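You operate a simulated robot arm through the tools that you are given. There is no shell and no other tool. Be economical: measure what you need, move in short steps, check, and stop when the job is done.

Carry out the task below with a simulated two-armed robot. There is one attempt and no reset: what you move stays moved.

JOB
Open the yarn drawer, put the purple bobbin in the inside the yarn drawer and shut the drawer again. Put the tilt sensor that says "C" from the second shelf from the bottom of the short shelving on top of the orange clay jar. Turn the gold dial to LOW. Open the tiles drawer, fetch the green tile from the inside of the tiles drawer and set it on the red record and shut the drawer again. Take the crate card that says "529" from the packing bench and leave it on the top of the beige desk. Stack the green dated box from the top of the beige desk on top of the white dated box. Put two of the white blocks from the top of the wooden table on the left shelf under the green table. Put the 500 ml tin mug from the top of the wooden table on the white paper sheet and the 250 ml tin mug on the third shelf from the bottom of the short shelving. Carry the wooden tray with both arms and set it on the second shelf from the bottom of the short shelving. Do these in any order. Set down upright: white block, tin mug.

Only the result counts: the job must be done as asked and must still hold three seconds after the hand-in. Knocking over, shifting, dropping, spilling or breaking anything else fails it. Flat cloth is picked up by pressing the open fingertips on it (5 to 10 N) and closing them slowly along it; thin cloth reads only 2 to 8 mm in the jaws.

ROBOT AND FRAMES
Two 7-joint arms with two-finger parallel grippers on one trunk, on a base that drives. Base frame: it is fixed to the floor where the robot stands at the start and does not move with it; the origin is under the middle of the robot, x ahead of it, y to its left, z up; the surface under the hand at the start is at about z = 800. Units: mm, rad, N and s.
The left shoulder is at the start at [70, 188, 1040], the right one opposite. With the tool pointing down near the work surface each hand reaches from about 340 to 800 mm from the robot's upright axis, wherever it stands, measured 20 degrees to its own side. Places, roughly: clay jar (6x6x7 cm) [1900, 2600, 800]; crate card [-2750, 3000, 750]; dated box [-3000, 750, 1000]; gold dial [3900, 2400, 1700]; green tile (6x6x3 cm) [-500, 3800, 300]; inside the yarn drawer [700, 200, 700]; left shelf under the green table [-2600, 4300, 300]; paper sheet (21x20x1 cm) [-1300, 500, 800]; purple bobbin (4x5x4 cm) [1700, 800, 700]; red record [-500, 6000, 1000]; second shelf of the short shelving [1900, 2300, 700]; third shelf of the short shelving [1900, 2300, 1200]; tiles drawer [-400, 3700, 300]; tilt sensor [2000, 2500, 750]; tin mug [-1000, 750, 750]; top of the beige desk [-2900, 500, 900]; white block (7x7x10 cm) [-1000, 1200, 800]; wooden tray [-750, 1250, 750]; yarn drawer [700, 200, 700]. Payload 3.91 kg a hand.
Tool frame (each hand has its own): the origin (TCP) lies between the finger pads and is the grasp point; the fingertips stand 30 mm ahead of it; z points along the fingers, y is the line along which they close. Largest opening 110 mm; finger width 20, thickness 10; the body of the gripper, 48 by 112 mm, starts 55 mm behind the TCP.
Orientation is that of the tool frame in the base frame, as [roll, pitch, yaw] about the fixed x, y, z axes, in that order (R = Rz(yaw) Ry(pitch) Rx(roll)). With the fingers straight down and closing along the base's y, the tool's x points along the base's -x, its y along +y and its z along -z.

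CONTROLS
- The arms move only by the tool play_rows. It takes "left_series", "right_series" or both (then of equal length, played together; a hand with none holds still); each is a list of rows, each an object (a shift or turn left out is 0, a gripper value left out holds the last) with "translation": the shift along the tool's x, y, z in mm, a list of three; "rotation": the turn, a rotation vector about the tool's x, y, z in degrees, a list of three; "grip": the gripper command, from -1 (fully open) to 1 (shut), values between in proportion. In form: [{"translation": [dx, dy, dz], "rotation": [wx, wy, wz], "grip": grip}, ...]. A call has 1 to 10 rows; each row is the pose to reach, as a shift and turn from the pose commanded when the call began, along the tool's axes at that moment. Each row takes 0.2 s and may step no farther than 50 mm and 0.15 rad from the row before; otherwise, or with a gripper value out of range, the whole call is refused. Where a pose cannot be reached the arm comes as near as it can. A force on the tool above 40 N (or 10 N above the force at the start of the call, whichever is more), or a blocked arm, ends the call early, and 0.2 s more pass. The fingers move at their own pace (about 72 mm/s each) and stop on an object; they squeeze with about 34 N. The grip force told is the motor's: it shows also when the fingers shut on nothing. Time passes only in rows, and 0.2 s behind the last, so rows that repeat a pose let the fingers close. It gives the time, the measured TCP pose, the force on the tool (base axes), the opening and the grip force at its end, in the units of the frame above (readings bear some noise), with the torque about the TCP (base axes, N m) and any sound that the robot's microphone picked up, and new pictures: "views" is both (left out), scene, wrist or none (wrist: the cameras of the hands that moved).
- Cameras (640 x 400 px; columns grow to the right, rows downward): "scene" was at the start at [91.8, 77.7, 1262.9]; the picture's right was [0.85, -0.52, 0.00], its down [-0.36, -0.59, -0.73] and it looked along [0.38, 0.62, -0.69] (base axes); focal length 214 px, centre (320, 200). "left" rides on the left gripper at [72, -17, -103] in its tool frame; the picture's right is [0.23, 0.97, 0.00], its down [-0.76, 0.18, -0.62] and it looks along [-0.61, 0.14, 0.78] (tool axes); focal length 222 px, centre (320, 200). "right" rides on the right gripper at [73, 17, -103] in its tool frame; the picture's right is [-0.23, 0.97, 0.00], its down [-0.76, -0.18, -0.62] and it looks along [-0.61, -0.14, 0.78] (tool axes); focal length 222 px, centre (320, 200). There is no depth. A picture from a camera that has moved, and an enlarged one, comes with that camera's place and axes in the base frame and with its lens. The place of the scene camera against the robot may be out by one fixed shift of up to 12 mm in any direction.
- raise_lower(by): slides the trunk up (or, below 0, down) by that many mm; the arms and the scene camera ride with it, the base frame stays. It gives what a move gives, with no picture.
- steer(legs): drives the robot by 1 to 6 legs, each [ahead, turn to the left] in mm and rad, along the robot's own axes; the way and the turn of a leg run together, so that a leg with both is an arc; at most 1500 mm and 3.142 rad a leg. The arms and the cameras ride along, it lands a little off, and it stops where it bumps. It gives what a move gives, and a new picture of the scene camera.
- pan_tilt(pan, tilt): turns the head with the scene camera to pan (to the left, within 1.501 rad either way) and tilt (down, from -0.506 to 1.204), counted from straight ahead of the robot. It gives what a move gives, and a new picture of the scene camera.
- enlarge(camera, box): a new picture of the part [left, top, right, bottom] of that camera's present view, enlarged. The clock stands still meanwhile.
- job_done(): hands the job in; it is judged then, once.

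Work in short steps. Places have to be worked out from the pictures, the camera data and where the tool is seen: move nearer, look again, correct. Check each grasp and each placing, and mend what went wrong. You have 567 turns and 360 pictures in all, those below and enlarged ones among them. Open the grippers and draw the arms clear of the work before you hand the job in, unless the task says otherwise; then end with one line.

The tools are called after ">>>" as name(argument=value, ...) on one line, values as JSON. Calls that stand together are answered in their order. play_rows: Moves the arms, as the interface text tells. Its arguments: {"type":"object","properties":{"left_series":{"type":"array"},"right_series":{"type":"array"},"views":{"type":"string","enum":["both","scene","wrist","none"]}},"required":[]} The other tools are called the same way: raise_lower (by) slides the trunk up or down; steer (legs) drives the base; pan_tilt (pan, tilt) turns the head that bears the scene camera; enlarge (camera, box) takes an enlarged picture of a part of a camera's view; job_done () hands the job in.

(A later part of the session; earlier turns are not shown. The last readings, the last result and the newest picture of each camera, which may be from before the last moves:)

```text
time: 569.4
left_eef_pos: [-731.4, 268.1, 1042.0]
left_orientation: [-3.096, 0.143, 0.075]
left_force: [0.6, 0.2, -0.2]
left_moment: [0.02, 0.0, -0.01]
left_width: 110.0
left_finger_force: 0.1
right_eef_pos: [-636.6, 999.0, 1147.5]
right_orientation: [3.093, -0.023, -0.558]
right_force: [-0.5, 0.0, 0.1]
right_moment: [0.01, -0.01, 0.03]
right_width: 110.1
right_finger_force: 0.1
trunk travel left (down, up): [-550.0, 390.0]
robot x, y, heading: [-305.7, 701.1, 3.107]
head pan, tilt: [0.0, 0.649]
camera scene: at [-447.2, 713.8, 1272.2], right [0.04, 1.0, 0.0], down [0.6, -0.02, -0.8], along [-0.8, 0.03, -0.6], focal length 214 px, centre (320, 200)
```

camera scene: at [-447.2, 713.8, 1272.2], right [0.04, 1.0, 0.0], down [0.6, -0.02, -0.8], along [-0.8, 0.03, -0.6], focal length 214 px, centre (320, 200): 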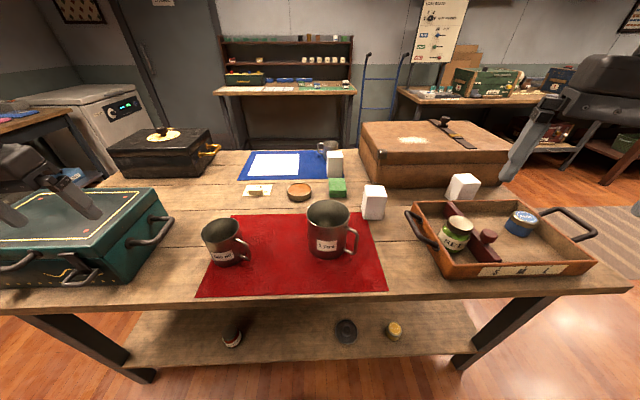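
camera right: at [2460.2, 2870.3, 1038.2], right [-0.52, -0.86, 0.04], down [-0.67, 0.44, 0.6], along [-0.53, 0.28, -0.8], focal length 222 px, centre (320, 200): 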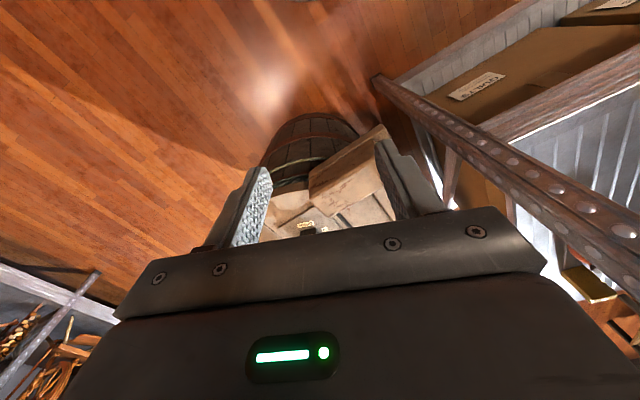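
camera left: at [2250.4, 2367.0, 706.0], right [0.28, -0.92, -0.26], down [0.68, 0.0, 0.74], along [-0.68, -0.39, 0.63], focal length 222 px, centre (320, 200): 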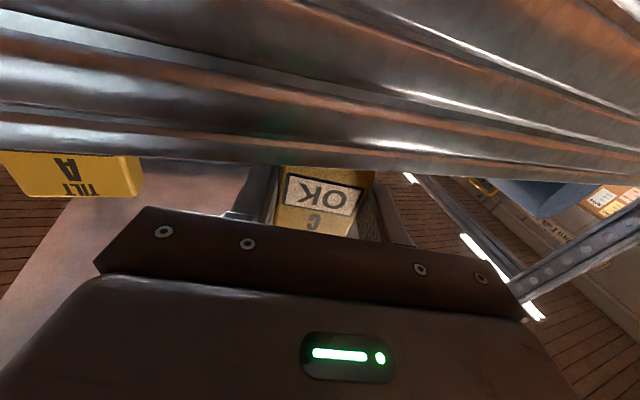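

Good overview. 500 ml mug: centre ≈(−818, 490), rim z≈905, diameter ≈99 mm. I'll pinch its −y wall (one finger inside). Bring the left hand above that wall.

>>> play_rows(left_series=[{"translation": [-13, -36, 0], "rotation": [0, 2, 0], "grip": -0.1}, {"translation": [-27, -72, 0], "rotation": [0, 4, 0]}, {"translation": [-40, -109, 0], "rotation": [0, 6, 0]}, {"translation": [-54, -145, 0], "rotation": [0, 8, 0]}, {"translation": [-67, -181, 30], "rotation": [0, 8, 0]}], views="both")

```text
time: 570.6
left_eef_pos: [-811.8, 444.8, 1030.8]
left_orientation: [-3.096, 0.001, 0.069]
left_force: [-0.1, 0.3, -0.7]
left_moment: [0.03, -0.05, 0.02]
left_width: 60.4
left_finger_force: 0.1
right_eef_pos: [-637.7, 999.0, 1146.9]
right_orientation: [3.094, -0.025, -0.556]
right_force: [-0.4, -0.4, 0.2]
right_moment: [0.01, -0.01, 0.01]
right_width: 109.9
right_finger_force: 0.0
trunk travel left (down, up): [-550.0, 390.0]
robot x, y, heading: [-309.9, 699.0, 3.106]
head pan, tilt: [0.0, 0.649]
camera scene: at [-449.6, 714.2, 1271.9], right [0.04, 1.0, 0.0], down [0.61, -0.02, -0.8], along [-0.79, 0.03, -0.61], focal length 214 px, centre (320, 200)
camera left: at [-741.4, 462.7, 1134.4], right [0.29, -0.95, -0.04], down [-0.74, -0.26, 0.62], along [-0.6, -0.15, -0.79], focal length 222 px, centre (320, 200)
```

scene: 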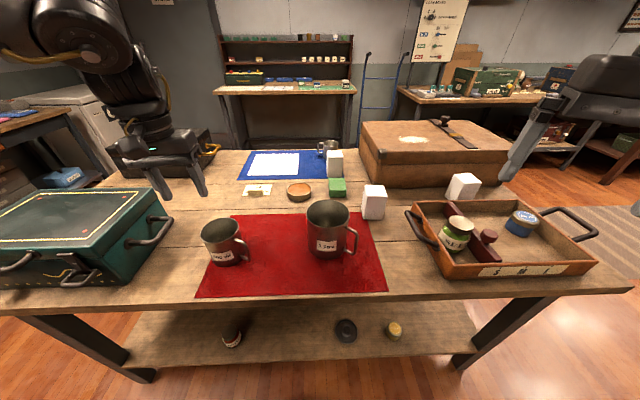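
left: 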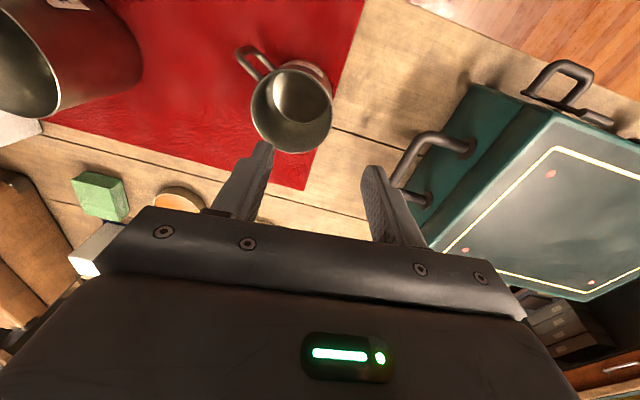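

The mug's rim is ~86 mm wide, centre (−819, 481). I pinch its −y wall: descend with the wall between the fingers.

>>> play_rows(left_series=[{"translation": [-6, 7, 40]}, {"translation": [-6, 7, 80]}, {"translation": [-6, 7, 105]}], views="wrist")

```text
time: 571.4
left_eef_pos: [-819.3, 445.2, 924.1]
left_orientation: [-3.096, 0.005, 0.067]
left_force: [0.1, 1.1, 0.5]
left_moment: [-0.02, 0.03, 0.01]
left_width: 60.4
left_finger_force: 0.0
right_eef_pos: [-635.7, 998.1, 1147.9]
right_orientation: [3.093, -0.022, -0.557]
right_force: [0.0, -0.4, -0.5]
right_moment: [0.0, 0.01, 0.02]
right_width: 109.9
right_finger_force: 0.1
trunk travel left (down, up): [-550.0, 390.0]
robot x, y, heading: [-311.4, 700.7, 3.104]
head pan, tilt: [0.0, 0.649]
camera left: at [-749.0, 462.7, 1028.8], right [0.29, -0.95, -0.05], down [-0.74, -0.26, 0.62], along [-0.6, -0.15, -0.79], focal length 222 px, centre (320, 200)
```

left: 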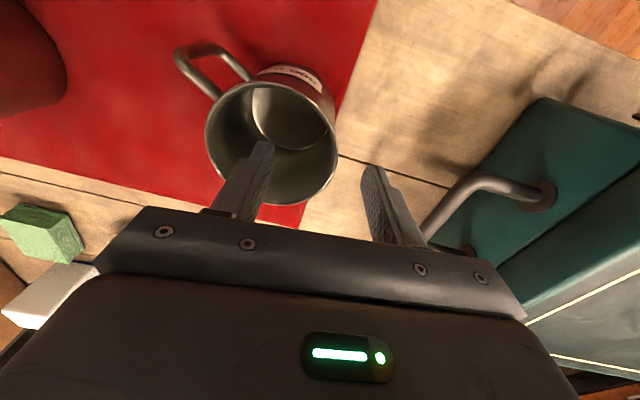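

Aligned: one finger inside the rim. Descend 42 mm more and close.

>>> play_rows(left_series=[{"translation": [0, 4, 20]}, {"translation": [0, 4, 42]}, {"translation": [0, 4, 42], "grip": 0.3}, {"translation": [0, 4, 42], "grip": 0.7}, {"translation": [0, 4, 42], "grip": 1}, {"translation": [0, 4, 42]}, {"translation": [0, 4, 42]}], views="wrist")

```text
time: 573.0
left_eef_pos: [-820.9, 441.4, 883.6]
left_orientation: [-3.095, 0.004, 0.067]
left_force: [-0.8, 0.1, -0.1]
left_moment: [-0.11, -0.05, 0.04]
left_width: 5.8
left_finger_force: 33.4
right_eef_pos: [-636.1, 998.0, 1147.9]
right_orientation: [3.092, -0.022, -0.557]
right_force: [0.2, 1.2, -0.3]
right_moment: [-0.02, -0.01, -0.02]
right_width: 110.0
right_finger_force: 0.0
trunk travel left (down, up): [-550.0, 390.0]
robot x, y, heading: [-309.9, 702.8, 3.101]
head pan, tilt: [0.0, 0.649]
camera left: at [-749.3, 458.7, 987.5], right [0.29, -0.96, -0.05], down [-0.74, -0.26, 0.62], along [-0.6, -0.15, -0.79], focal length 222 px, centre (320, 200)
```

left: 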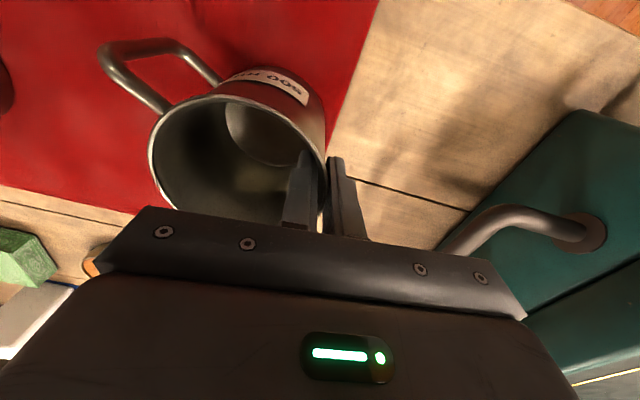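

Wall gripped (5.8 mm). Lift 160 mm.

>>> play_rows(left_series=[{"translation": [0, 0, -30]}, {"translation": [0, 0, -70]}, {"translation": [0, 0, -115]}, {"translation": [0, 0, -160]}], views="scene")

```text
time: 574.0
left_eef_pos: [-818.2, 429.9, 1043.7]
left_orientation: [-3.095, 0.005, 0.069]
left_force: [-0.4, 0.0, -1.7]
left_moment: [-0.08, -0.01, 0.01]
left_width: 5.6
left_finger_force: 34.2
right_eef_pos: [-636.2, 998.5, 1148.0]
right_orientation: [3.092, -0.022, -0.557]
right_force: [-1.0, -0.5, -0.1]
right_moment: [-0.01, -0.04, 0.0]
right_width: 109.6
right_finger_force: 0.0
trunk travel left (down, up): [-550.0, 390.0]
robot x, y, heading: [-306.9, 702.9, 3.105]
head pan, tilt: [0.0, 0.649]
camera scene: at [-447.1, 714.3, 1272.1], right [0.04, 1.0, 0.0], down [0.6, -0.02, -0.8], along [-0.8, 0.03, -0.6], focal length 214 px, centre (320, 200)
```

scene: 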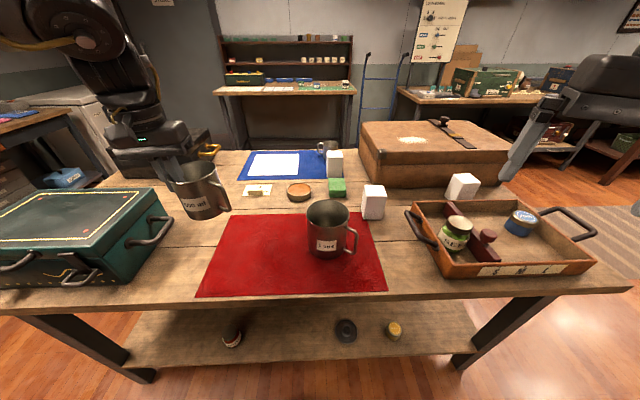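

Mug held upright. Now the right hand goes over the front block at (−975, 910), yawing to align.

>>> play_rows(right_series=[{"translation": [-30, 31, 0], "rotation": [0, 0, -3.5]}, {"translation": [-60, 63, 0], "rotation": [0, 0, -7]}, {"translation": [-90, 95, 5], "rotation": [0, 0, -10.5]}, {"translation": [-120, 127, 20], "rotation": [0, 0, -14]}, {"translation": [-151, 159, 40], "rotation": [0, 0, -17.5]}, {"translation": [-181, 190, 60], "rotation": [0, 0, -21]}, {"translation": [-211, 222, 85], "rotation": [0, 0, -24]}, {"translation": [-241, 254, 105], "rotation": [0, 0, -27]}], views="both")

```text
refused: row 7 steps farther than a row can; nothing moved
```

>>> play_rows(right_series=[{"translation": [-27, 28, 0], "rotation": [0, 0, -3]}, {"translation": [-54, 57, 0], "rotation": [0, 0, -6]}, {"translation": [-81, 85, 5], "rotation": [0, 0, -9]}, {"translation": [-108, 113, 20], "rotation": [0, 0, -12]}, {"translation": [-135, 142, 35], "rotation": [0, 0, -15]}, {"translation": [-162, 170, 50], "rotation": [0, 0, -18]}, {"translation": [-189, 199, 65], "rotation": [0, 0, -21]}, {"translation": [-216, 227, 80], "rotation": [0, 0, -24]}, {"translation": [-241, 254, 100], "rotation": [0, 0, -27]}], views="both")

```text
time: 576.0
left_eef_pos: [-818.7, 431.4, 1042.8]
left_orientation: [-3.092, 0.003, 0.066]
left_force: [0.1, -0.2, -1.1]
left_moment: [-0.09, 0.02, 0.0]
left_width: 6.1
left_finger_force: 34.2
right_eef_pos: [-871.4, 808.8, 1025.5]
right_orientation: [3.076, 0.007, -0.107]
right_force: [0.5, -0.2, -0.4]
right_moment: [-0.01, -0.01, -0.01]
right_width: 110.1
right_finger_force: 0.2
right hand out of reach, approached as far as the arm can: row 1, 2, 3, 4, 5, 6, 7, 8, 9
trunk travel left (down, up): [-550.0, 390.0]
robot x, y, heading: [-309.9, 704.4, 3.107]
head pan, tilt: [0.0, 0.649]
camera scene: at [-449.0, 713.3, 1272.0], right [0.04, 1.0, 0.0], down [0.61, -0.02, -0.8], along [-0.8, 0.03, -0.61], focal length 214 px, centre (320, 200)
camera right: at [-799.9, 791.8, 1129.5], right [-0.33, -0.94, 0.07], down [-0.73, 0.3, 0.62], along [-0.6, 0.15, -0.78], focal length 222 px, centre (320, 200)
```

scene: 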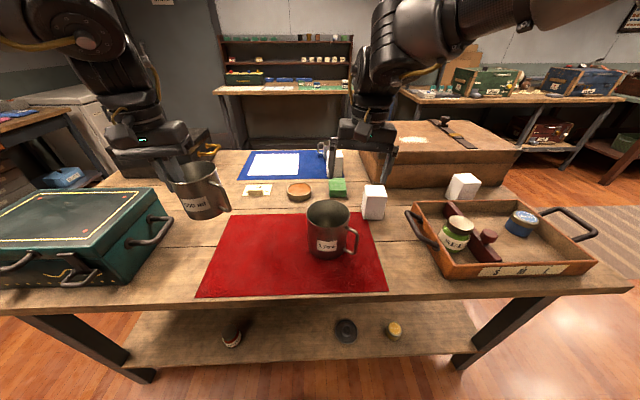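
right: 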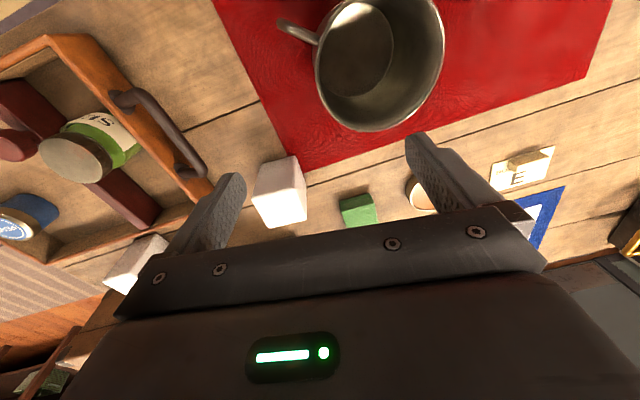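

Move on toward the block, lower and with a little outward yaw.

>>> play_rows(right_series=[{"translation": [-20, -15, 13], "rotation": [0, 0, 3]}, {"translation": [-44, -29, 26], "rotation": [0, 0, 6]}, {"translation": [-66, -44, 39], "rotation": [0, 0, 8]}, {"translation": [-88, -58, 52], "rotation": [0, 0, 8]}, {"translation": [-110, -73, 65], "rotation": [0, 0, 8]}], views="wrist")

```text
time: 577.2
left_eef_pos: [-818.4, 430.2, 1044.4]
left_orientation: [-3.093, 0.004, 0.068]
left_force: [0.1, 0.8, -3.0]
left_moment: [-0.09, -0.02, 0.0]
left_width: 5.5
left_finger_force: 34.5
right_eef_pos: [-903.2, 832.6, 960.9]
right_orientation: [3.087, -0.001, -0.228]
right_force: [0.8, 0.7, -0.3]
right_moment: [0.04, -0.01, 0.01]
right_width: 109.9
right_finger_force: 0.0
right hand out of reach, approached as far as the arm can: row 1, 2, 3, 4, 5
trunk travel left (down, up): [-550.0, 390.0]
robot x, y, heading: [-309.7, 701.2, 3.105]
head pan, tilt: [0.0, 0.649]
camera right: at [-837.5, 805.4, 1064.7], right [-0.44, -0.9, 0.05], down [-0.7, 0.38, 0.61], along [-0.57, 0.23, -0.79], focal length 222 px, centre (320, 200)
```

right: 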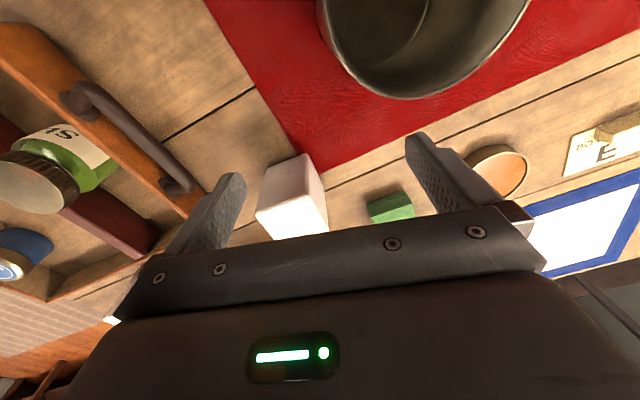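

Raise the right hand a little and move the base 50 mm closer.

>>> play_rows(right_series=[{"translation": [0, 0, -40]}], views="none")

>>> steer(legs=[[50, 0]])

>>> play_rows(right_series=[{"translation": [-10, -20, 0]}, {"translation": [-20, -40, 0]}, {"translation": [-30, -60, 0]}], views="wrist")

```text
time: 577.6
left_eef_pos: [-816.6, 430.4, 1044.6]
left_orientation: [-3.094, 0.007, 0.069]
left_force: [0.2, 0.0, -2.0]
left_moment: [-0.07, 0.0, 0.0]
left_width: 5.6
left_finger_force: 33.7
right_eef_pos: [-895.4, 829.0, 998.8]
right_orientation: [3.087, -0.002, -0.231]
right_force: [0.2, 0.1, -0.4]
right_moment: [-0.02, -0.05, -0.02]
right_width: 110.0
right_finger_force: 0.0
right hand out of reach, approached as far as the arm can: row 1
trunk travel left (down, up): [-550.0, 390.0]
robot x, y, heading: [-308.5, 701.3, 3.105]
head pan, tilt: [0.0, 0.649]
```

```text
time: 578.5
left_eef_pos: [-862.2, 432.5, 1046.0]
left_orientation: [-3.092, 0.008, 0.068]
left_force: [0.6, 0.1, -1.1]
left_moment: [-0.07, 0.03, 0.02]
left_width: 5.8
left_finger_force: 33.8
right_eef_pos: [-941.2, 830.0, 1001.5]
right_orientation: [3.084, 0.001, -0.23]
right_force: [0.9, -0.2, 0.0]
right_moment: [0.04, 0.05, -0.01]
right_width: 110.2
right_finger_force: 0.0
trunk travel left (down, up): [-550.0, 390.0]
robot x, y, heading: [-356.2, 703.5, 3.109]
head pan, tilt: [0.0, 0.649]
camera scene: at [-490.3, 715.5, 1272.9], right [0.04, 1.0, 0.0], down [0.6, -0.02, -0.8], along [-0.8, 0.03, -0.6], focal length 214 px, centre (320, 200)
```

scene: 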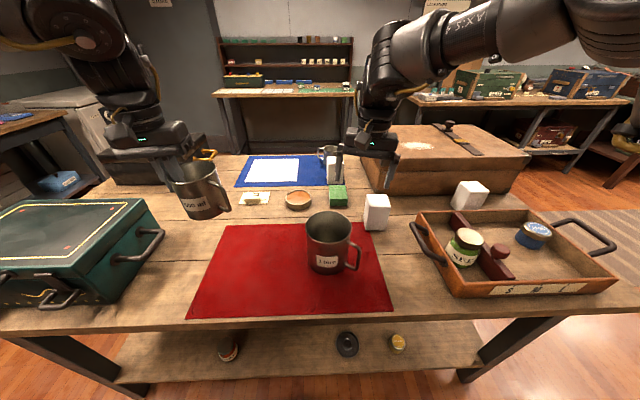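

```text
time: 579.3
left_eef_pos: [-867.0, 433.5, 1044.0]
left_orientation: [-3.095, 0.004, 0.068]
left_force: [-0.2, -0.4, -1.7]
left_moment: [-0.05, 0.02, -0.01]
left_width: 5.9
left_finger_force: 34.2
right_eef_pos: [-930.4, 856.3, 985.0]
right_orientation: [3.081, -0.005, -0.233]
right_force: [0.4, 0.5, -0.1]
right_moment: [0.02, 0.02, -0.01]
right_width: 110.0
right_finger_force: 0.2
right hand out of reach, approached as far as the arm can: row 1, 2, 3
trunk travel left (down, up): [-550.0, 390.0]
robot x, y, heading: [-356.9, 706.4, 3.105]
head pan, tilt: [0.0, 0.649]
camera right: at [-863.1, 830.1, 1088.5], right [-0.45, -0.89, 0.06], down [-0.69, 0.38, 0.61], along [-0.57, 0.23, -0.79], focal length 222 px, centre (320, 200)
```

right: 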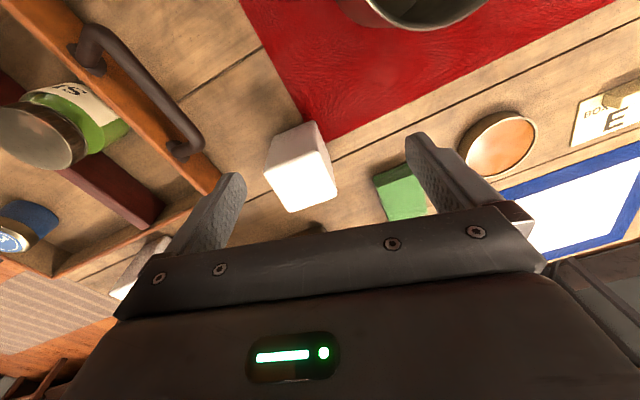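

Block's edges match my current yaw (15°). To gain reach, tilt the tool forward 13° while moving over the block.

>>> play_rows(right_series=[{"translation": [0, 0, 0], "rotation": [0, -6, 0]}, {"translation": [-15, -7, 0], "rotation": [0, -13, 0]}, {"translation": [-30, -14, 0], "rotation": [0, -13, 0]}, {"translation": [-45, -21, 0], "rotation": [0, -13, 0]}, {"translation": [-56, -27, 0], "rotation": [0, -13, 0]}], views="wrist")

```text
time: 580.5
left_eef_pos: [-865.0, 434.7, 1043.9]
left_orientation: [-3.095, 0.005, 0.067]
left_force: [-0.2, 0.6, -1.3]
left_moment: [-0.1, 0.01, 0.0]
left_width: 5.9
left_finger_force: 34.7
right_eef_pos: [-957.6, 875.3, 982.7]
right_orientation: [3.081, 0.225, -0.247]
right_force: [0.2, 1.3, -0.3]
right_moment: [-0.02, -0.01, -0.01]
right_width: 110.1
right_finger_force: 0.1
right hand out of reach, approached as far as the arm can: row 4, 5
trunk travel left (down, up): [-550.0, 390.0]
robot x, y, heading: [-358.2, 701.6, 3.102]
head pan, tilt: [0.0, 0.649]
camera right: at [-868.5, 842.6, 1067.9], right [-0.44, -0.89, 0.11], down [-0.54, 0.36, 0.77], along [-0.72, 0.28, -0.63], focal length 222 px, centre (320, 200)
```

right: 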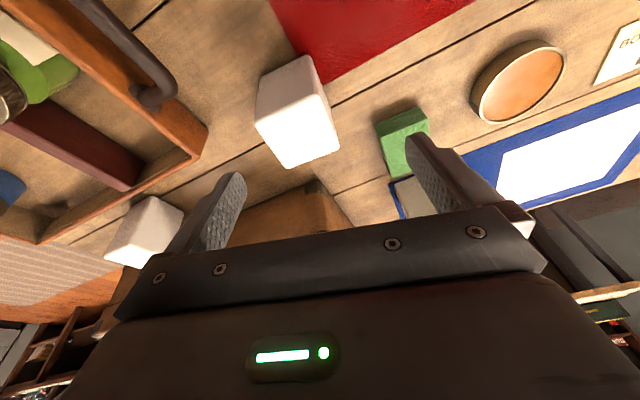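

Block centre ≈(−973, 894). Shift laterally and descend.

>>> play_rows(right_series=[{"translation": [2, -11, 10]}, {"translation": [4, -22, 25]}, {"translation": [5, -22, 55]}, {"translation": [6, -22, 85]}], views="wrist")

```text
time: 581.5
left_eef_pos: [-867.6, 431.7, 1044.3]
left_orientation: [-3.096, 0.004, 0.068]
left_force: [0.4, -0.3, -1.8]
left_moment: [-0.06, -0.04, -0.01]
left_width: 5.6
left_finger_force: 33.9
right_eef_pos: [-960.1, 891.2, 892.2]
right_orientation: [3.082, 0.224, -0.248]
right_force: [-0.1, 0.3, -0.6]
right_moment: [0.01, -0.01, 0.0]
right_width: 110.3
right_finger_force: 0.1
right hand out of reach, approached as far as the arm can: row 2, 3, 4
trunk travel left (down, up): [-550.0, 390.0]
robot x, y, heading: [-360.8, 704.7, 3.111]
head pan, tilt: [0.0, 0.649]
camera right: at [-872.4, 857.2, 977.1], right [-0.44, -0.89, 0.11], down [-0.53, 0.36, 0.77], along [-0.72, 0.28, -0.63], focal length 222 px, centre (320, 200)
```

right: 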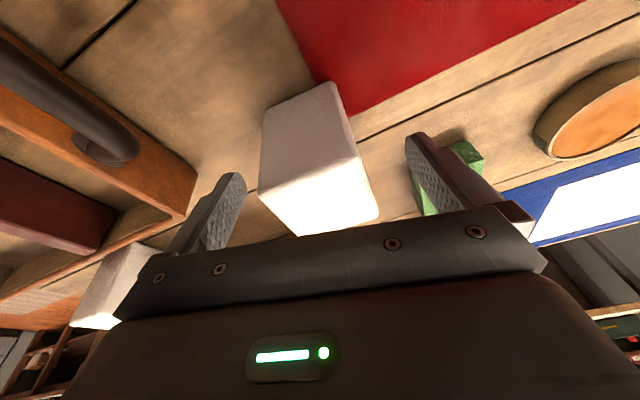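

>>> play_rows(right_series=[{"translation": [-3, -1, 16]}, {"translation": [-5, -2, 32]}, {"translation": [-5, -2, 32], "grip": -0.2}, {"translation": [-5, -2, 32], "grip": 0.1}, {"translation": [-5, -2, 32], "grip": 1}, {"translation": [-5, -2, 32]}, {"translation": [-5, -2, 32]}], views="wrist")

```text
time: 583.1
left_eef_pos: [-866.2, 432.1, 1044.1]
left_orientation: [-3.092, 0.005, 0.069]
left_force: [1.0, -0.1, -2.3]
left_moment: [-0.08, 0.0, 0.02]
left_width: 5.8
left_finger_force: 34.1
right_eef_pos: [-964.5, 885.8, 863.5]
right_orientation: [3.082, 0.227, -0.246]
right_force: [-0.2, 1.7, 3.3]
right_moment: [0.21, 0.02, 0.03]
right_width: 62.6
right_finger_force: 33.9
right hand out of reach, approached as far as the arm can: row 1, 2, 3, 4, 5, 6, 7
trunk travel left (down, up): [-550.0, 390.0]
robot x, y, heading: [-359.7, 702.3, 3.108]
head pan, tilt: [0.0, 0.649]
camera right: at [-877.0, 852.5, 949.1], right [-0.44, -0.89, 0.11], down [-0.53, 0.36, 0.77], along [-0.72, 0.28, -0.63], focal length 222 px, centre (320, 200)
```

right: 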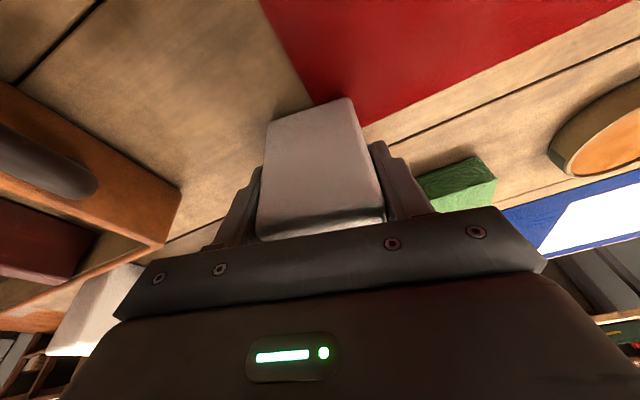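

Block held (62.6 mm). Lift.

>>> play_rows(right_series=[{"translation": [0, 0, -30]}, {"translation": [0, 0, -70]}, {"translation": [0, 0, -110]}, {"translation": [0, 0, -150]}], views="scene")

```text
time: 584.1
left_eef_pos: [-864.2, 431.9, 1044.0]
left_orientation: [-3.093, 0.006, 0.067]
left_force: [0.0, -0.1, -1.1]
left_moment: [-0.07, -0.02, -0.02]
left_width: 5.6
left_finger_force: 34.8
right_eef_pos: [-924.8, 887.6, 1012.5]
right_orientation: [3.083, 0.222, -0.242]
right_force: [0.4, -0.4, 0.3]
right_moment: [-0.01, 0.03, 0.04]
right_width: 62.3
right_finger_force: 34.3
trunk travel left (down, up): [-550.0, 390.0]
robot x, y, heading: [-356.8, 706.3, 3.105]
head pan, tilt: [0.0, 0.649]
camera scene: at [-493.6, 715.2, 1272.3], right [0.04, 1.0, 0.0], down [0.6, -0.02, -0.8], along [-0.8, 0.03, -0.6], focal length 214 px, centre (320, 200)
```

scene: 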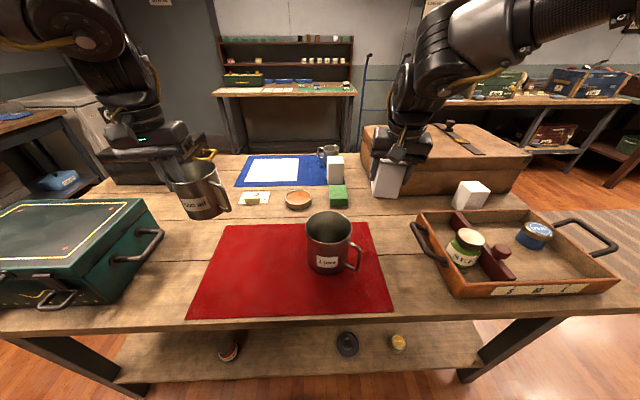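

Both items held. I need a route to the west side of the table; look south for a passage.

>>> pan_tilt(pan=1.0, tilt=0.3)

>>> pan_tilt(pan=-1.0, tilt=0.3)

```text
time: 585.4
left_eef_pos: [-866.9, 433.4, 1044.2]
left_orientation: [-3.094, 0.004, 0.067]
left_force: [0.1, -0.2, -2.3]
left_moment: [-0.09, -0.01, 0.0]
left_width: 5.8
left_finger_force: 34.0
right_eef_pos: [-927.4, 887.3, 1010.8]
right_orientation: [3.084, 0.224, -0.243]
right_force: [0.6, -0.2, -1.0]
right_moment: [-0.03, -0.01, 0.0]
right_width: 62.1
right_finger_force: 34.1
trunk travel left (down, up): [-550.0, 390.0]
robot x, y, heading: [-356.8, 703.0, 3.112]
head pan, tilt: [1.0, 0.3]
camera scene: at [-462.2, 635.8, 1303.9], right [-0.82, 0.57, 0.0], down [0.17, 0.24, -0.96], along [-0.54, -0.78, -0.3], focal length 214 px, centre (320, 200)
```

scene: 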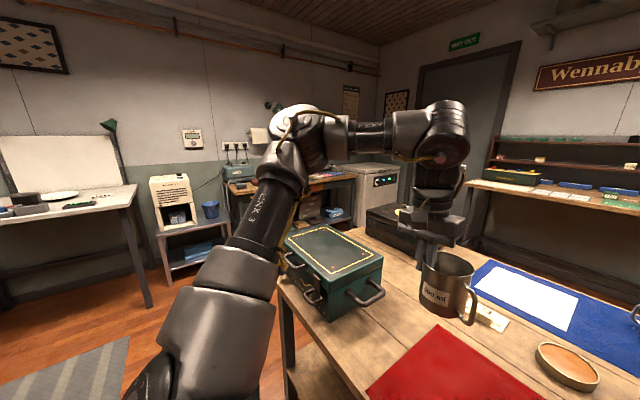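

```text
time: 587.3
left_eef_pos: [-866.4, 433.1, 1042.8]
left_orientation: [-3.093, 0.005, 0.067]
left_force: [0.4, 0.2, -1.4]
left_moment: [-0.06, 0.02, -0.02]
left_width: 5.7
left_finger_force: 34.1
right_eef_pos: [-927.5, 887.9, 1010.6]
right_orientation: [3.084, 0.224, -0.242]
right_force: [0.2, 0.5, 0.6]
right_moment: [-0.02, -0.01, -0.01]
right_width: 62.2
right_finger_force: 33.8
trunk travel left (down, up): [-550.0, 390.0]
robot x, y, heading: [-355.5, 704.4, 3.109]
head pan, tilt: [-1.0, 0.3]
camera scene: at [-456.5, 792.7, 1303.9], right [0.86, 0.51, 0.0], down [0.15, -0.25, -0.96], along [-0.49, 0.82, -0.3], focal length 214 px, centre (320, 200)
```

scene: 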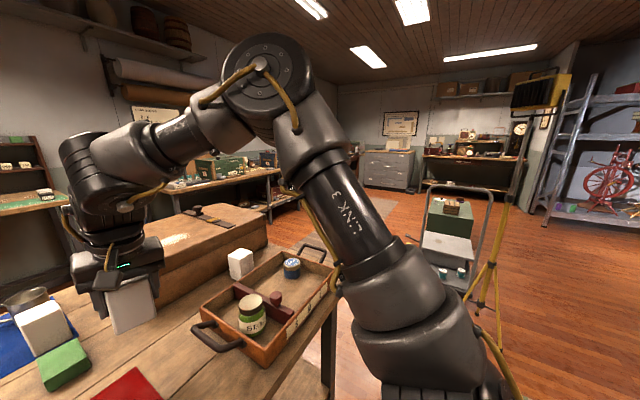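

North has a gap between tripod and table. I take a careful path through it.

>>> steer(legs=[[-250, 0], [0, -1.54], [740, 0], [0, 1.06], [222, 0], [0, -0.23]])

```text
time: 601.3
left_eef_pos: [-842.6, 1692.6, 1043.4]
left_orientation: [-3.092, 0.006, -0.669]
left_force: [0.4, 0.5, -1.9]
left_moment: [-0.09, 0.05, 0.02]
left_width: 5.7
left_finger_force: 34.0
right_eef_pos: [-581.1, 2069.1, 1010.1]
right_orientation: [3.085, 0.223, -0.981]
right_force: [-0.1, 0.3, -0.6]
right_moment: [-0.02, 0.03, -0.01]
right_width: 61.2
right_finger_force: 33.9
trunk travel left (down, up): [-550.0, 390.0]
robot x, y, heading: [-284.2, 1550.1, 2.366]
head pan, tilt: [-1.0, 0.3]
camera scene: at [-301.5, 1683.2, 1303.9], right [0.98, -0.2, 0.0], down [-0.06, -0.29, -0.96], along [0.19, 0.94, -0.3], focal length 214 px, centre (320, 200)
```

scene: 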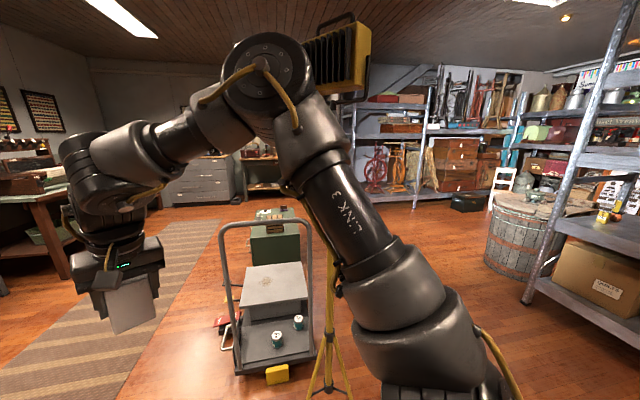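

>>> steer(legs=[[330, 0], [0, 0.77], [1380, 0]])

>>> pan_tilt(pan=0.8, tilt=0.35)

```text
time: 612.1
left_eef_pos: [-2425.2, 1497.3, 1043.7]
left_orientation: [-3.091, 0.005, 0.104]
left_force: [0.7, 0.0, -1.3]
left_moment: [-0.08, -0.03, 0.01]
left_width: 5.7
left_finger_force: 33.9
right_eef_pos: [-2502.7, 1950.4, 1010.7]
right_orientation: [3.084, 0.224, -0.206]
right_force: [0.0, 0.1, -0.4]
right_moment: [0.01, 0.0, -0.01]
right_width: 61.1
right_finger_force: 34.3
trunk travel left (down, up): [-550.0, 390.0]
robot x, y, heading: [-1925.4, 1784.0, 3.141]
head pan, tilt: [-1.0, 0.3]
camera scene: at [-2028.2, 1871.2, 1303.9], right [0.84, 0.54, 0.0], down [0.16, -0.25, -0.96], along [-0.51, 0.8, -0.3], focal length 214 px, centre (320, 200)
```

scene: 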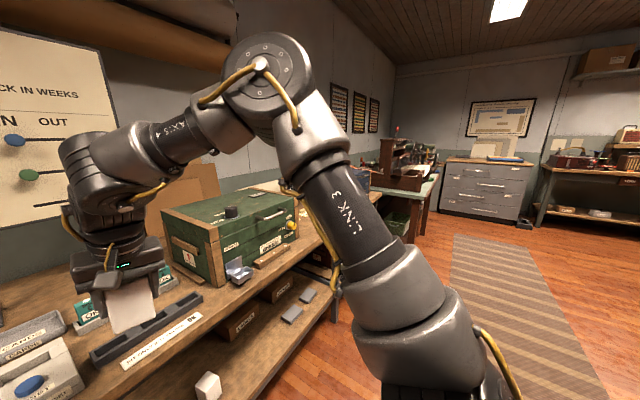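

```text
time: 613.9
left_eef_pos: [-2426.1, 1497.8, 1042.8]
left_orientation: [-3.094, 0.005, 0.102]
left_force: [-0.1, -0.9, -1.2]
left_moment: [-0.09, 0.02, -0.02]
left_width: 5.9
left_finger_force: 34.0
right_eef_pos: [-2502.4, 1949.9, 1011.7]
right_orientation: [3.084, 0.222, -0.209]
right_force: [-0.2, 0.2, -0.5]
right_moment: [0.03, 0.0, 0.01]
right_width: 61.1
right_finger_force: 34.4
trunk travel left (down, up): [-550.0, 390.0]
robot x, y, heading: [-1927.6, 1786.9, 3.14]
head pan, tilt: [0.799, 0.351]
camera scene: at [-2042.8, 1725.9, 1299.2], right [-0.72, 0.7, 0.0], down [0.24, 0.25, -0.94], along [-0.66, -0.67, -0.34], focal length 214 px, centre (320, 200)
```

scene: 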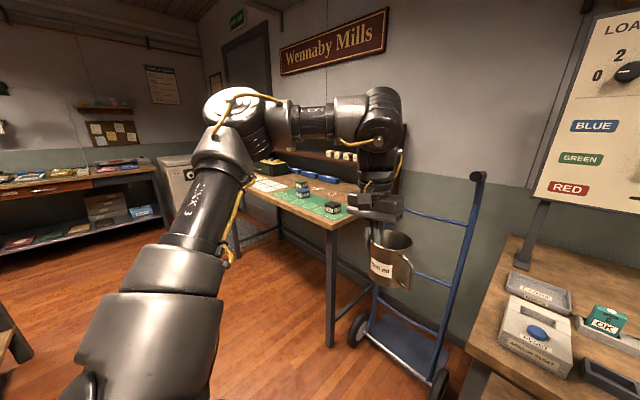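

Continue: raise the trunk 120 mm for clearance, turn south, drive to y≈317 and face east.

>>> raise_lower(by=130)

>>> steer(legs=[[0, 1.571], [1470, 0], [0, 1.571]])

>>> pan_tilt(pan=0.1, tilt=0.75)

```text
time: 615.5
left_eef_pos: [-2427.4, 1498.3, 1173.1]
left_orientation: [-3.091, 0.005, 0.104]
left_force: [0.4, -0.2, -2.3]
left_moment: [-0.11, -0.04, -0.01]
left_width: 5.8
left_finger_force: 34.3
right_eef_pos: [-2501.7, 1948.8, 1140.6]
right_orientation: [3.083, 0.224, -0.207]
right_force: [0.0, -0.2, -0.6]
right_moment: [0.0, -0.03, 0.0]
right_width: 61.1
right_finger_force: 34.2
trunk travel left (down, up): [-680.0, 260.0]
robot x, y, heading: [-1927.0, 1784.3, 3.136]
head pan, tilt: [0.799, 0.351]
```

```text
time: 630.5
left_eef_pos: [-1422.4, 618.1, 1172.7]
left_orientation: [-3.093, 0.006, -3.018]
left_force: [0.7, 0.2, -1.7]
left_moment: [0.09, -0.01, -0.02]
left_width: 5.7
left_finger_force: 34.3
right_eef_pos: [-1335.8, 167.9, 1141.3]
right_orientation: [3.082, 0.225, 2.955]
right_force: [-0.8, 0.2, 0.7]
right_moment: [-0.01, 0.03, -0.01]
right_width: 61.1
right_finger_force: 34.4
trunk travel left (down, up): [-680.0, 260.0]
robot x, y, heading: [-1913.7, 319.8, 0.018]
head pan, tilt: [0.799, 0.351]
camera scene: at [-1802.7, 395.6, 1429.2], right [0.73, -0.68, 0.0], down [-0.23, -0.25, -0.94], along [0.64, 0.69, -0.34], focal length 214 px, centre (320, 200)
```

scene: 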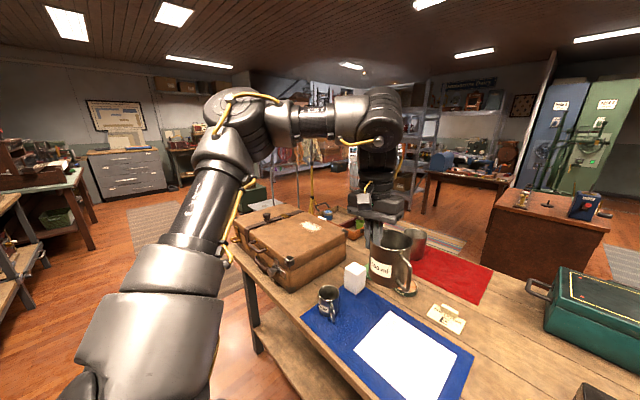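

```text
time: 631.6
left_eef_pos: [-1421.7, 618.1, 1172.9]
left_orientation: [-3.091, 0.004, -3.017]
left_force: [-0.2, -0.4, -1.9]
left_moment: [0.09, -0.01, 0.02]
left_width: 5.8
left_finger_force: 33.5
right_eef_pos: [-1336.2, 168.4, 1142.0]
right_orientation: [3.083, 0.223, 2.955]
right_force: [0.1, 0.2, 0.0]
right_moment: [-0.02, 0.0, -0.03]
right_width: 60.9
right_finger_force: 33.5
trunk travel left (down, up): [-680.0, 260.0]
robot x, y, heading: [-1914.0, 316.7, 0.017]
head pan, tilt: [0.099, 0.75]
camera scene: at [-1784.0, 337.7, 1393.6], right [0.12, -0.99, 0.0], down [-0.68, -0.08, -0.73], along [0.73, 0.09, -0.68], focal length 214 px, centre (320, 200)
```

scene: 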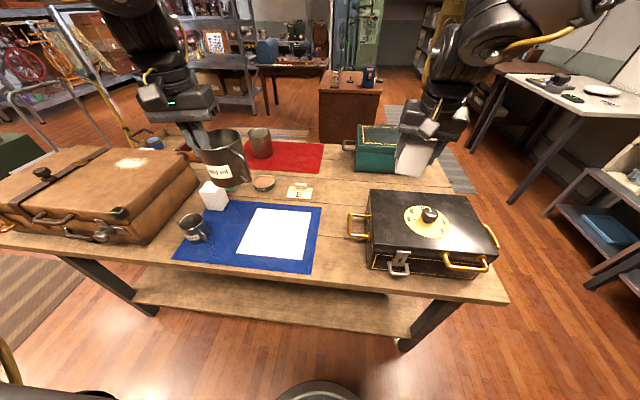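

Sheet centre ≈(−1348, 541). The mug centre is 43 mm south of the TCP, so TCP target is (−1353, 584). Move over and descend part-way.

>>> play_rows(left_series=[{"translation": [-32, -21, 20]}, {"translation": [-64, -42, 40]}, {"translation": [-64, -42, 80]}, {"translation": [-64, -42, 120]}, {"translation": [-64, -42, 160]}, {"translation": [-64, -42, 200]}, {"translation": [-64, -42, 240]}], views="both")

```text
time: 633.2
left_eef_pos: [-1376.3, 602.9, 945.3]
left_orientation: [-3.089, 0.006, -3.017]
left_force: [-0.2, -0.6, -1.6]
left_moment: [0.07, 0.06, -0.02]
left_width: 5.9
left_finger_force: 34.1
left hand out of reach, approached as far as the arm can: row 1, 2, 3, 4, 5, 6, 7
right_eef_pos: [-1336.4, 167.0, 1140.9]
right_orientation: [3.082, 0.222, 2.955]
right_force: [1.1, 0.2, -0.3]
right_moment: [-0.02, 0.05, -0.02]
right_width: 61.1
right_finger_force: 34.1
trunk travel left (down, up): [-680.0, 260.0]
robot x, y, heading: [-1917.8, 321.8, 0.022]
head pan, tilt: [0.099, 0.75]
camera scene: at [-1782.7, 338.3, 1393.4], right [0.12, -0.99, 0.0], down [-0.68, -0.08, -0.73], along [0.73, 0.09, -0.68], focal length 214 px, centre (320, 200)
camera left: at [-1447.3, 582.1, 1050.1], right [-0.35, 0.94, -0.05], down [0.73, 0.3, 0.62], along [0.59, 0.18, -0.78], focal length 222 px, centre (320, 200)
```

scene: 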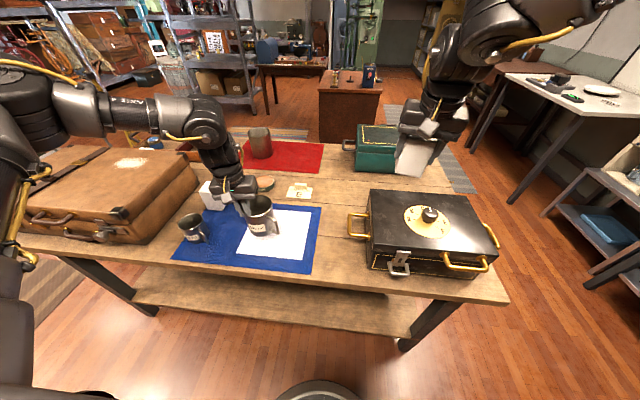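
left: 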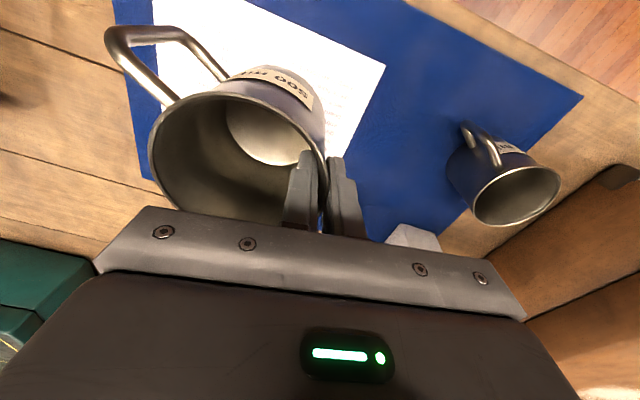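

Need (+23, −19) more; do it with a tiny base turn and advance.

>>> steer(legs=[[0, -0.035], [14, 0]])

>>> enlarge(camera="left", box=[0, 0, 640, 400])

```text
time: 634.3
left_eef_pos: [-1355.3, 581.9, 949.0]
left_orientation: [-3.09, 0.011, -3.055]
left_force: [-0.7, 0.0, -1.6]
left_moment: [0.1, -0.01, 0.02]
left_width: 5.6
left_finger_force: 33.3
right_eef_pos: [-1330.7, 146.7, 1143.2]
right_orientation: [3.083, 0.225, 2.92]
right_force: [0.2, 0.0, 0.1]
right_moment: [-0.03, -0.03, 0.0]
right_width: 61.1
right_finger_force: 34.1
trunk travel left (down, up): [-680.0, 260.0]
robot x, y, heading: [-1905.3, 321.6, -0.013]
head pan, tilt: [0.099, 0.75]
camera scene: at [-1773.3, 332.4, 1394.0], right [0.08, -1.0, 0.0], down [-0.68, -0.06, -0.73], along [0.73, 0.06, -0.68], focal length 214 px, centre (320, 200)
```

scene: 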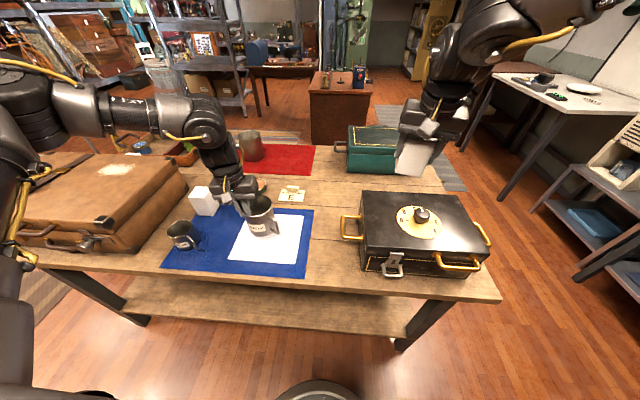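

```text
1.00 times, centred on (320, 200) of left (not enlarged: the box is as wide or as high as the picture)
camera zoom: at [-1427.7, 564.0, 1052.7], right [-0.31, 0.95, -0.05], down [0.73, 0.27, 0.62], along [0.6, 0.15, -0.78], focal length 222 px, centre (320, 200)
```

zoom: 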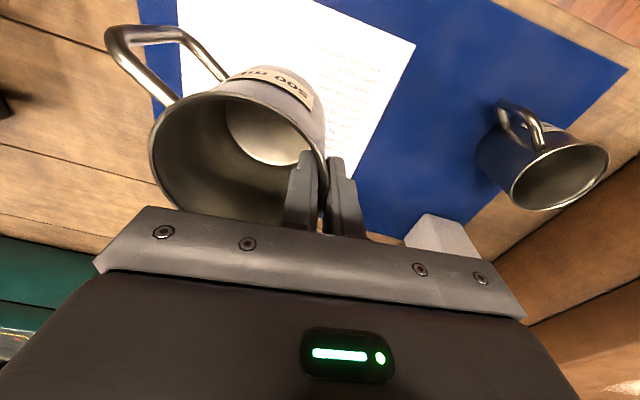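

The mug is over the sheet (its NW corner at (−1438, 637)). Lower to contact.

>>> play_rows(left_series=[{"translation": [0, 0, 25]}, {"translation": [0, 0, 45]}, {"translation": [0, 0, 54]}, {"translation": [0, 0, 59]}, {"translation": [0, 0, 63]}, {"translation": [0, 0, 67]}], views="none")

```text
time: 635.7
left_eef_pos: [-1369.8, 597.5, 896.1]
left_orientation: [-3.088, 0.008, -3.055]
left_force: [0.4, 0.2, -1.8]
left_moment: [0.07, -0.02, 0.02]
left_width: 5.7
left_finger_force: 34.4
left hand out of reach, approached as far as the arm can: row 1, 2, 3, 4, 5, 6
right_eef_pos: [-1328.1, 147.0, 1142.3]
right_orientation: [3.082, 0.223, 2.918]
right_force: [0.3, -0.1, -1.4]
right_moment: [0.02, 0.02, -0.01]
right_width: 61.0
right_finger_force: 34.0
trunk travel left (down, up): [-680.0, 260.0]
robot x, y, heading: [-1903.3, 320.5, -0.014]
head pan, tilt: [0.099, 0.75]
```

>>> raise_lower(by=-8)

>>> raise_lower(by=-4)

```text
time: 636.3
left_eef_pos: [-1369.7, 596.6, 889.5]
left_orientation: [-3.09, 0.008, -3.054]
left_force: [-0.5, -0.8, -1.9]
left_moment: [0.07, -0.02, -0.01]
left_width: 5.7
left_finger_force: 34.0
right_eef_pos: [-1328.8, 145.4, 1132.6]
right_orientation: [3.082, 0.222, 2.92]
right_force: [0.2, -0.1, -0.7]
right_moment: [0.03, 0.01, -0.01]
right_width: 61.1
right_finger_force: 34.5
trunk travel left (down, up): [-672.0, 268.0]
robot x, y, heading: [-1903.9, 322.3, -0.016]
head pan, tilt: [0.099, 0.75]
```

```text
time: 636.8
left_eef_pos: [-1370.7, 597.1, 884.9]
left_orientation: [-3.087, 0.011, -3.056]
left_force: [-0.9, 2.7, 12.3]
left_moment: [0.16, 0.24, -0.04]
left_width: 5.5
left_finger_force: 34.0
right_eef_pos: [-1330.2, 146.7, 1130.0]
right_orientation: [3.082, 0.223, 2.92]
right_force: [-0.1, -1.0, -0.2]
right_moment: [-0.03, 0.02, 0.0]
right_width: 61.1
right_finger_force: 33.7
trunk travel left (down, up): [-668.0, 272.0]
robot x, y, heading: [-1898.8, 317.9, -0.016]
head pan, tilt: [0.099, 0.75]
```

Contact (12 N). Open and rise.

>>> play_rows(left_series=[{"grip": 0.7}, {"grip": 0.5}, {"grip": 0.5}, {"translation": [0, 0, -30]}, {"translation": [0, 0, -75]}, {"translation": [0, 0, -120]}, {"translation": [0, 0, -165]}], views="both")

```text
time: 638.4
left_eef_pos: [-1371.6, 603.1, 1052.5]
left_orientation: [-3.089, 0.008, -3.055]
left_force: [0.5, -0.2, -0.4]
left_moment: [0.04, -0.01, -0.01]
left_width: 27.6
left_finger_force: 0.1
right_eef_pos: [-1330.1, 147.6, 1131.0]
right_orientation: [3.083, 0.223, 2.919]
right_force: [-0.1, 0.6, 0.5]
right_moment: [0.02, 0.03, 0.02]
right_width: 61.6
right_finger_force: 33.9
trunk travel left (down, up): [-668.0, 272.0]
robot x, y, heading: [-1900.7, 320.1, -0.015]
head pan, tilt: [0.099, 0.75]
camera scene: at [-1771.1, 331.9, 1381.6], right [0.08, -1.0, 0.0], down [-0.68, -0.06, -0.73], along [0.73, 0.06, -0.68], focal length 214 px, centre (320, 200)
camera left: at [-1444.6, 586.3, 1156.8], right [-0.31, 0.95, -0.05], down [0.74, 0.28, 0.62], along [0.6, 0.15, -0.78], focal length 222 px, centre (320, 200)
```

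scene: 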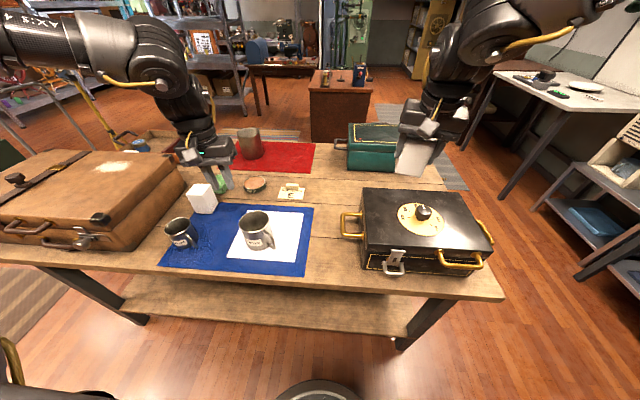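
left: 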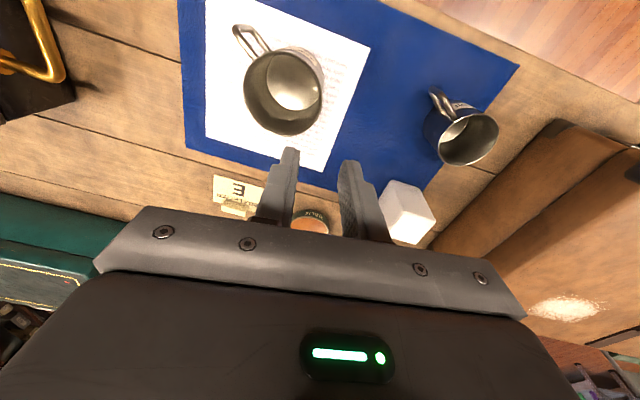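

The 500 ml mug stands on the sheet. Next take the second block (≈(−1250, 790)) with the left hand: shift the base 255 mm north.

>>> steer(legs=[[0, 1.586], [255, 0], [0, -1.571], [30, 0]])

>>> pan_tilt(pan=0.25, tilt=0.75)

```text
time: 648.4
left_eef_pos: [-1337.7, 847.7, 1055.0]
left_orientation: [-3.087, 0.015, -3.078]
left_force: [-1.0, -0.3, 0.0]
left_moment: [0.03, -0.05, 0.02]
left_width: 27.5
left_finger_force: 0.0
right_eef_pos: [-1307.0, 389.8, 1134.0]
right_orientation: [3.081, 0.232, 2.894]
right_force: [-0.9, -0.3, 0.0]
right_moment: [-0.01, -0.08, 0.06]
right_width: 61.1
right_finger_force: 33.6
trunk travel left (down, up): [-668.0, 272.0]
robot x, y, heading: [-1869.3, 573.1, -0.037]
head pan, tilt: [0.099, 0.75]
camera scene: at [-1745.1, 585.4, 1382.5], right [0.06, -1.0, 0.0], down [-0.68, -0.04, -0.74], along [0.73, 0.04, -0.68], focal length 214 px, centre (320, 200)
```

scene: 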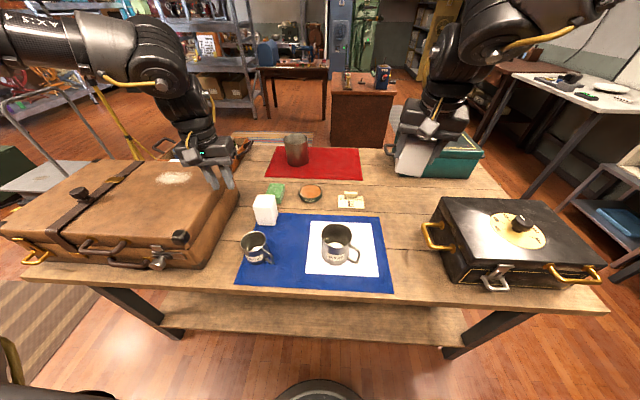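

```text
time: 649.1
left_eef_pos: [-1332.1, 847.9, 1052.2]
left_orientation: [-3.091, 0.007, -3.077]
left_force: [0.4, 0.0, -0.3]
left_moment: [0.0, -0.01, -0.01]
left_width: 27.3
left_finger_force: 0.1
right_eef_pos: [-1299.9, 388.9, 1128.6]
right_orientation: [3.083, 0.223, 2.896]
right_force: [0.0, -0.1, -0.4]
right_moment: [0.01, -0.01, 0.02]
right_width: 60.9
right_finger_force: 34.2
trunk travel left (down, up): [-668.0, 272.0]
robot x, y, heading: [-1870.9, 571.2, -0.041]
head pan, tilt: [0.25, 0.75]
camera scene: at [-1738.4, 597.3, 1381.5], right [0.21, -0.98, 0.0], down [-0.67, -0.14, -0.73], along [0.71, 0.15, -0.68], focal length 214 px, centre (320, 200)
```

scene: 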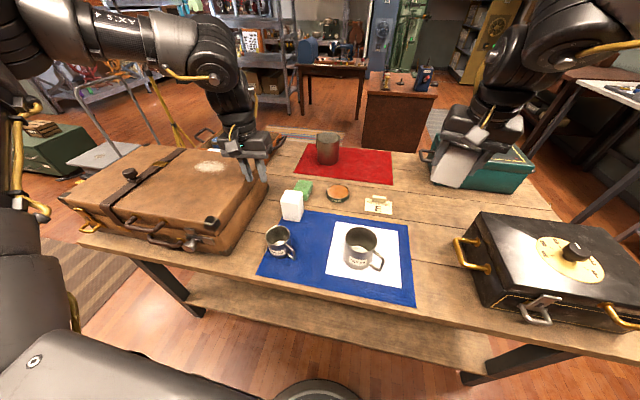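

Block 2 ≈(−1250, 796), the case wall ~85 mm north of it. Move the left hand above with the jaws at 90 mm.

>>> play_rows(left_series=[{"translation": [-20, -14, 0], "grip": -0.64}, {"translation": [-40, -28, 0]}, {"translation": [-60, -43, 15]}, {"translation": [-78, -57, 40]}], views="wrist")

```text
time: 650.1
left_eef_pos: [-1287.3, 832.6, 1016.4]
left_orientation: [-3.085, 0.007, -3.079]
left_force: [-1.0, -0.5, -0.8]
left_moment: [0.0, -0.02, 0.04]
left_width: 90.4
left_finger_force: 0.0
left hand out of reach, approached as far as the arm can: row 2, 3, 4
right_eef_pos: [-1299.1, 389.3, 1130.8]
right_orientation: [3.083, 0.223, 2.895]
right_force: [0.9, -0.2, -0.6]
right_moment: [0.02, -0.04, -0.01]
right_width: 61.1
right_finger_force: 33.9
trunk travel left (down, up): [-668.0, 272.0]
robot x, y, heading: [-1870.1, 575.6, -0.044]
head pan, tilt: [0.25, 0.75]
camera left: at [-1360.0, 816.4, 1120.3], right [-0.29, 0.96, -0.06], down [0.74, 0.26, 0.62], along [0.61, 0.14, -0.78], focal length 222 px, centre (320, 200)
```

left: 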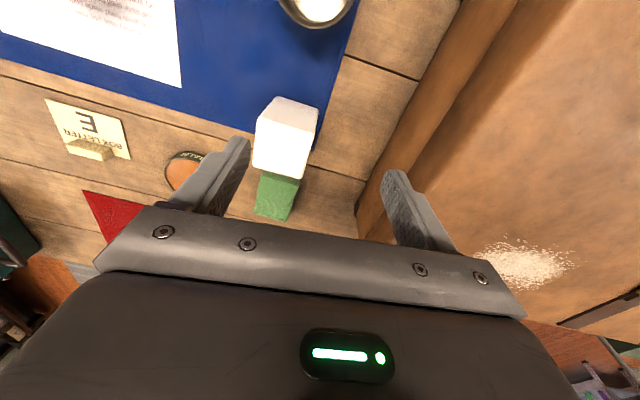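

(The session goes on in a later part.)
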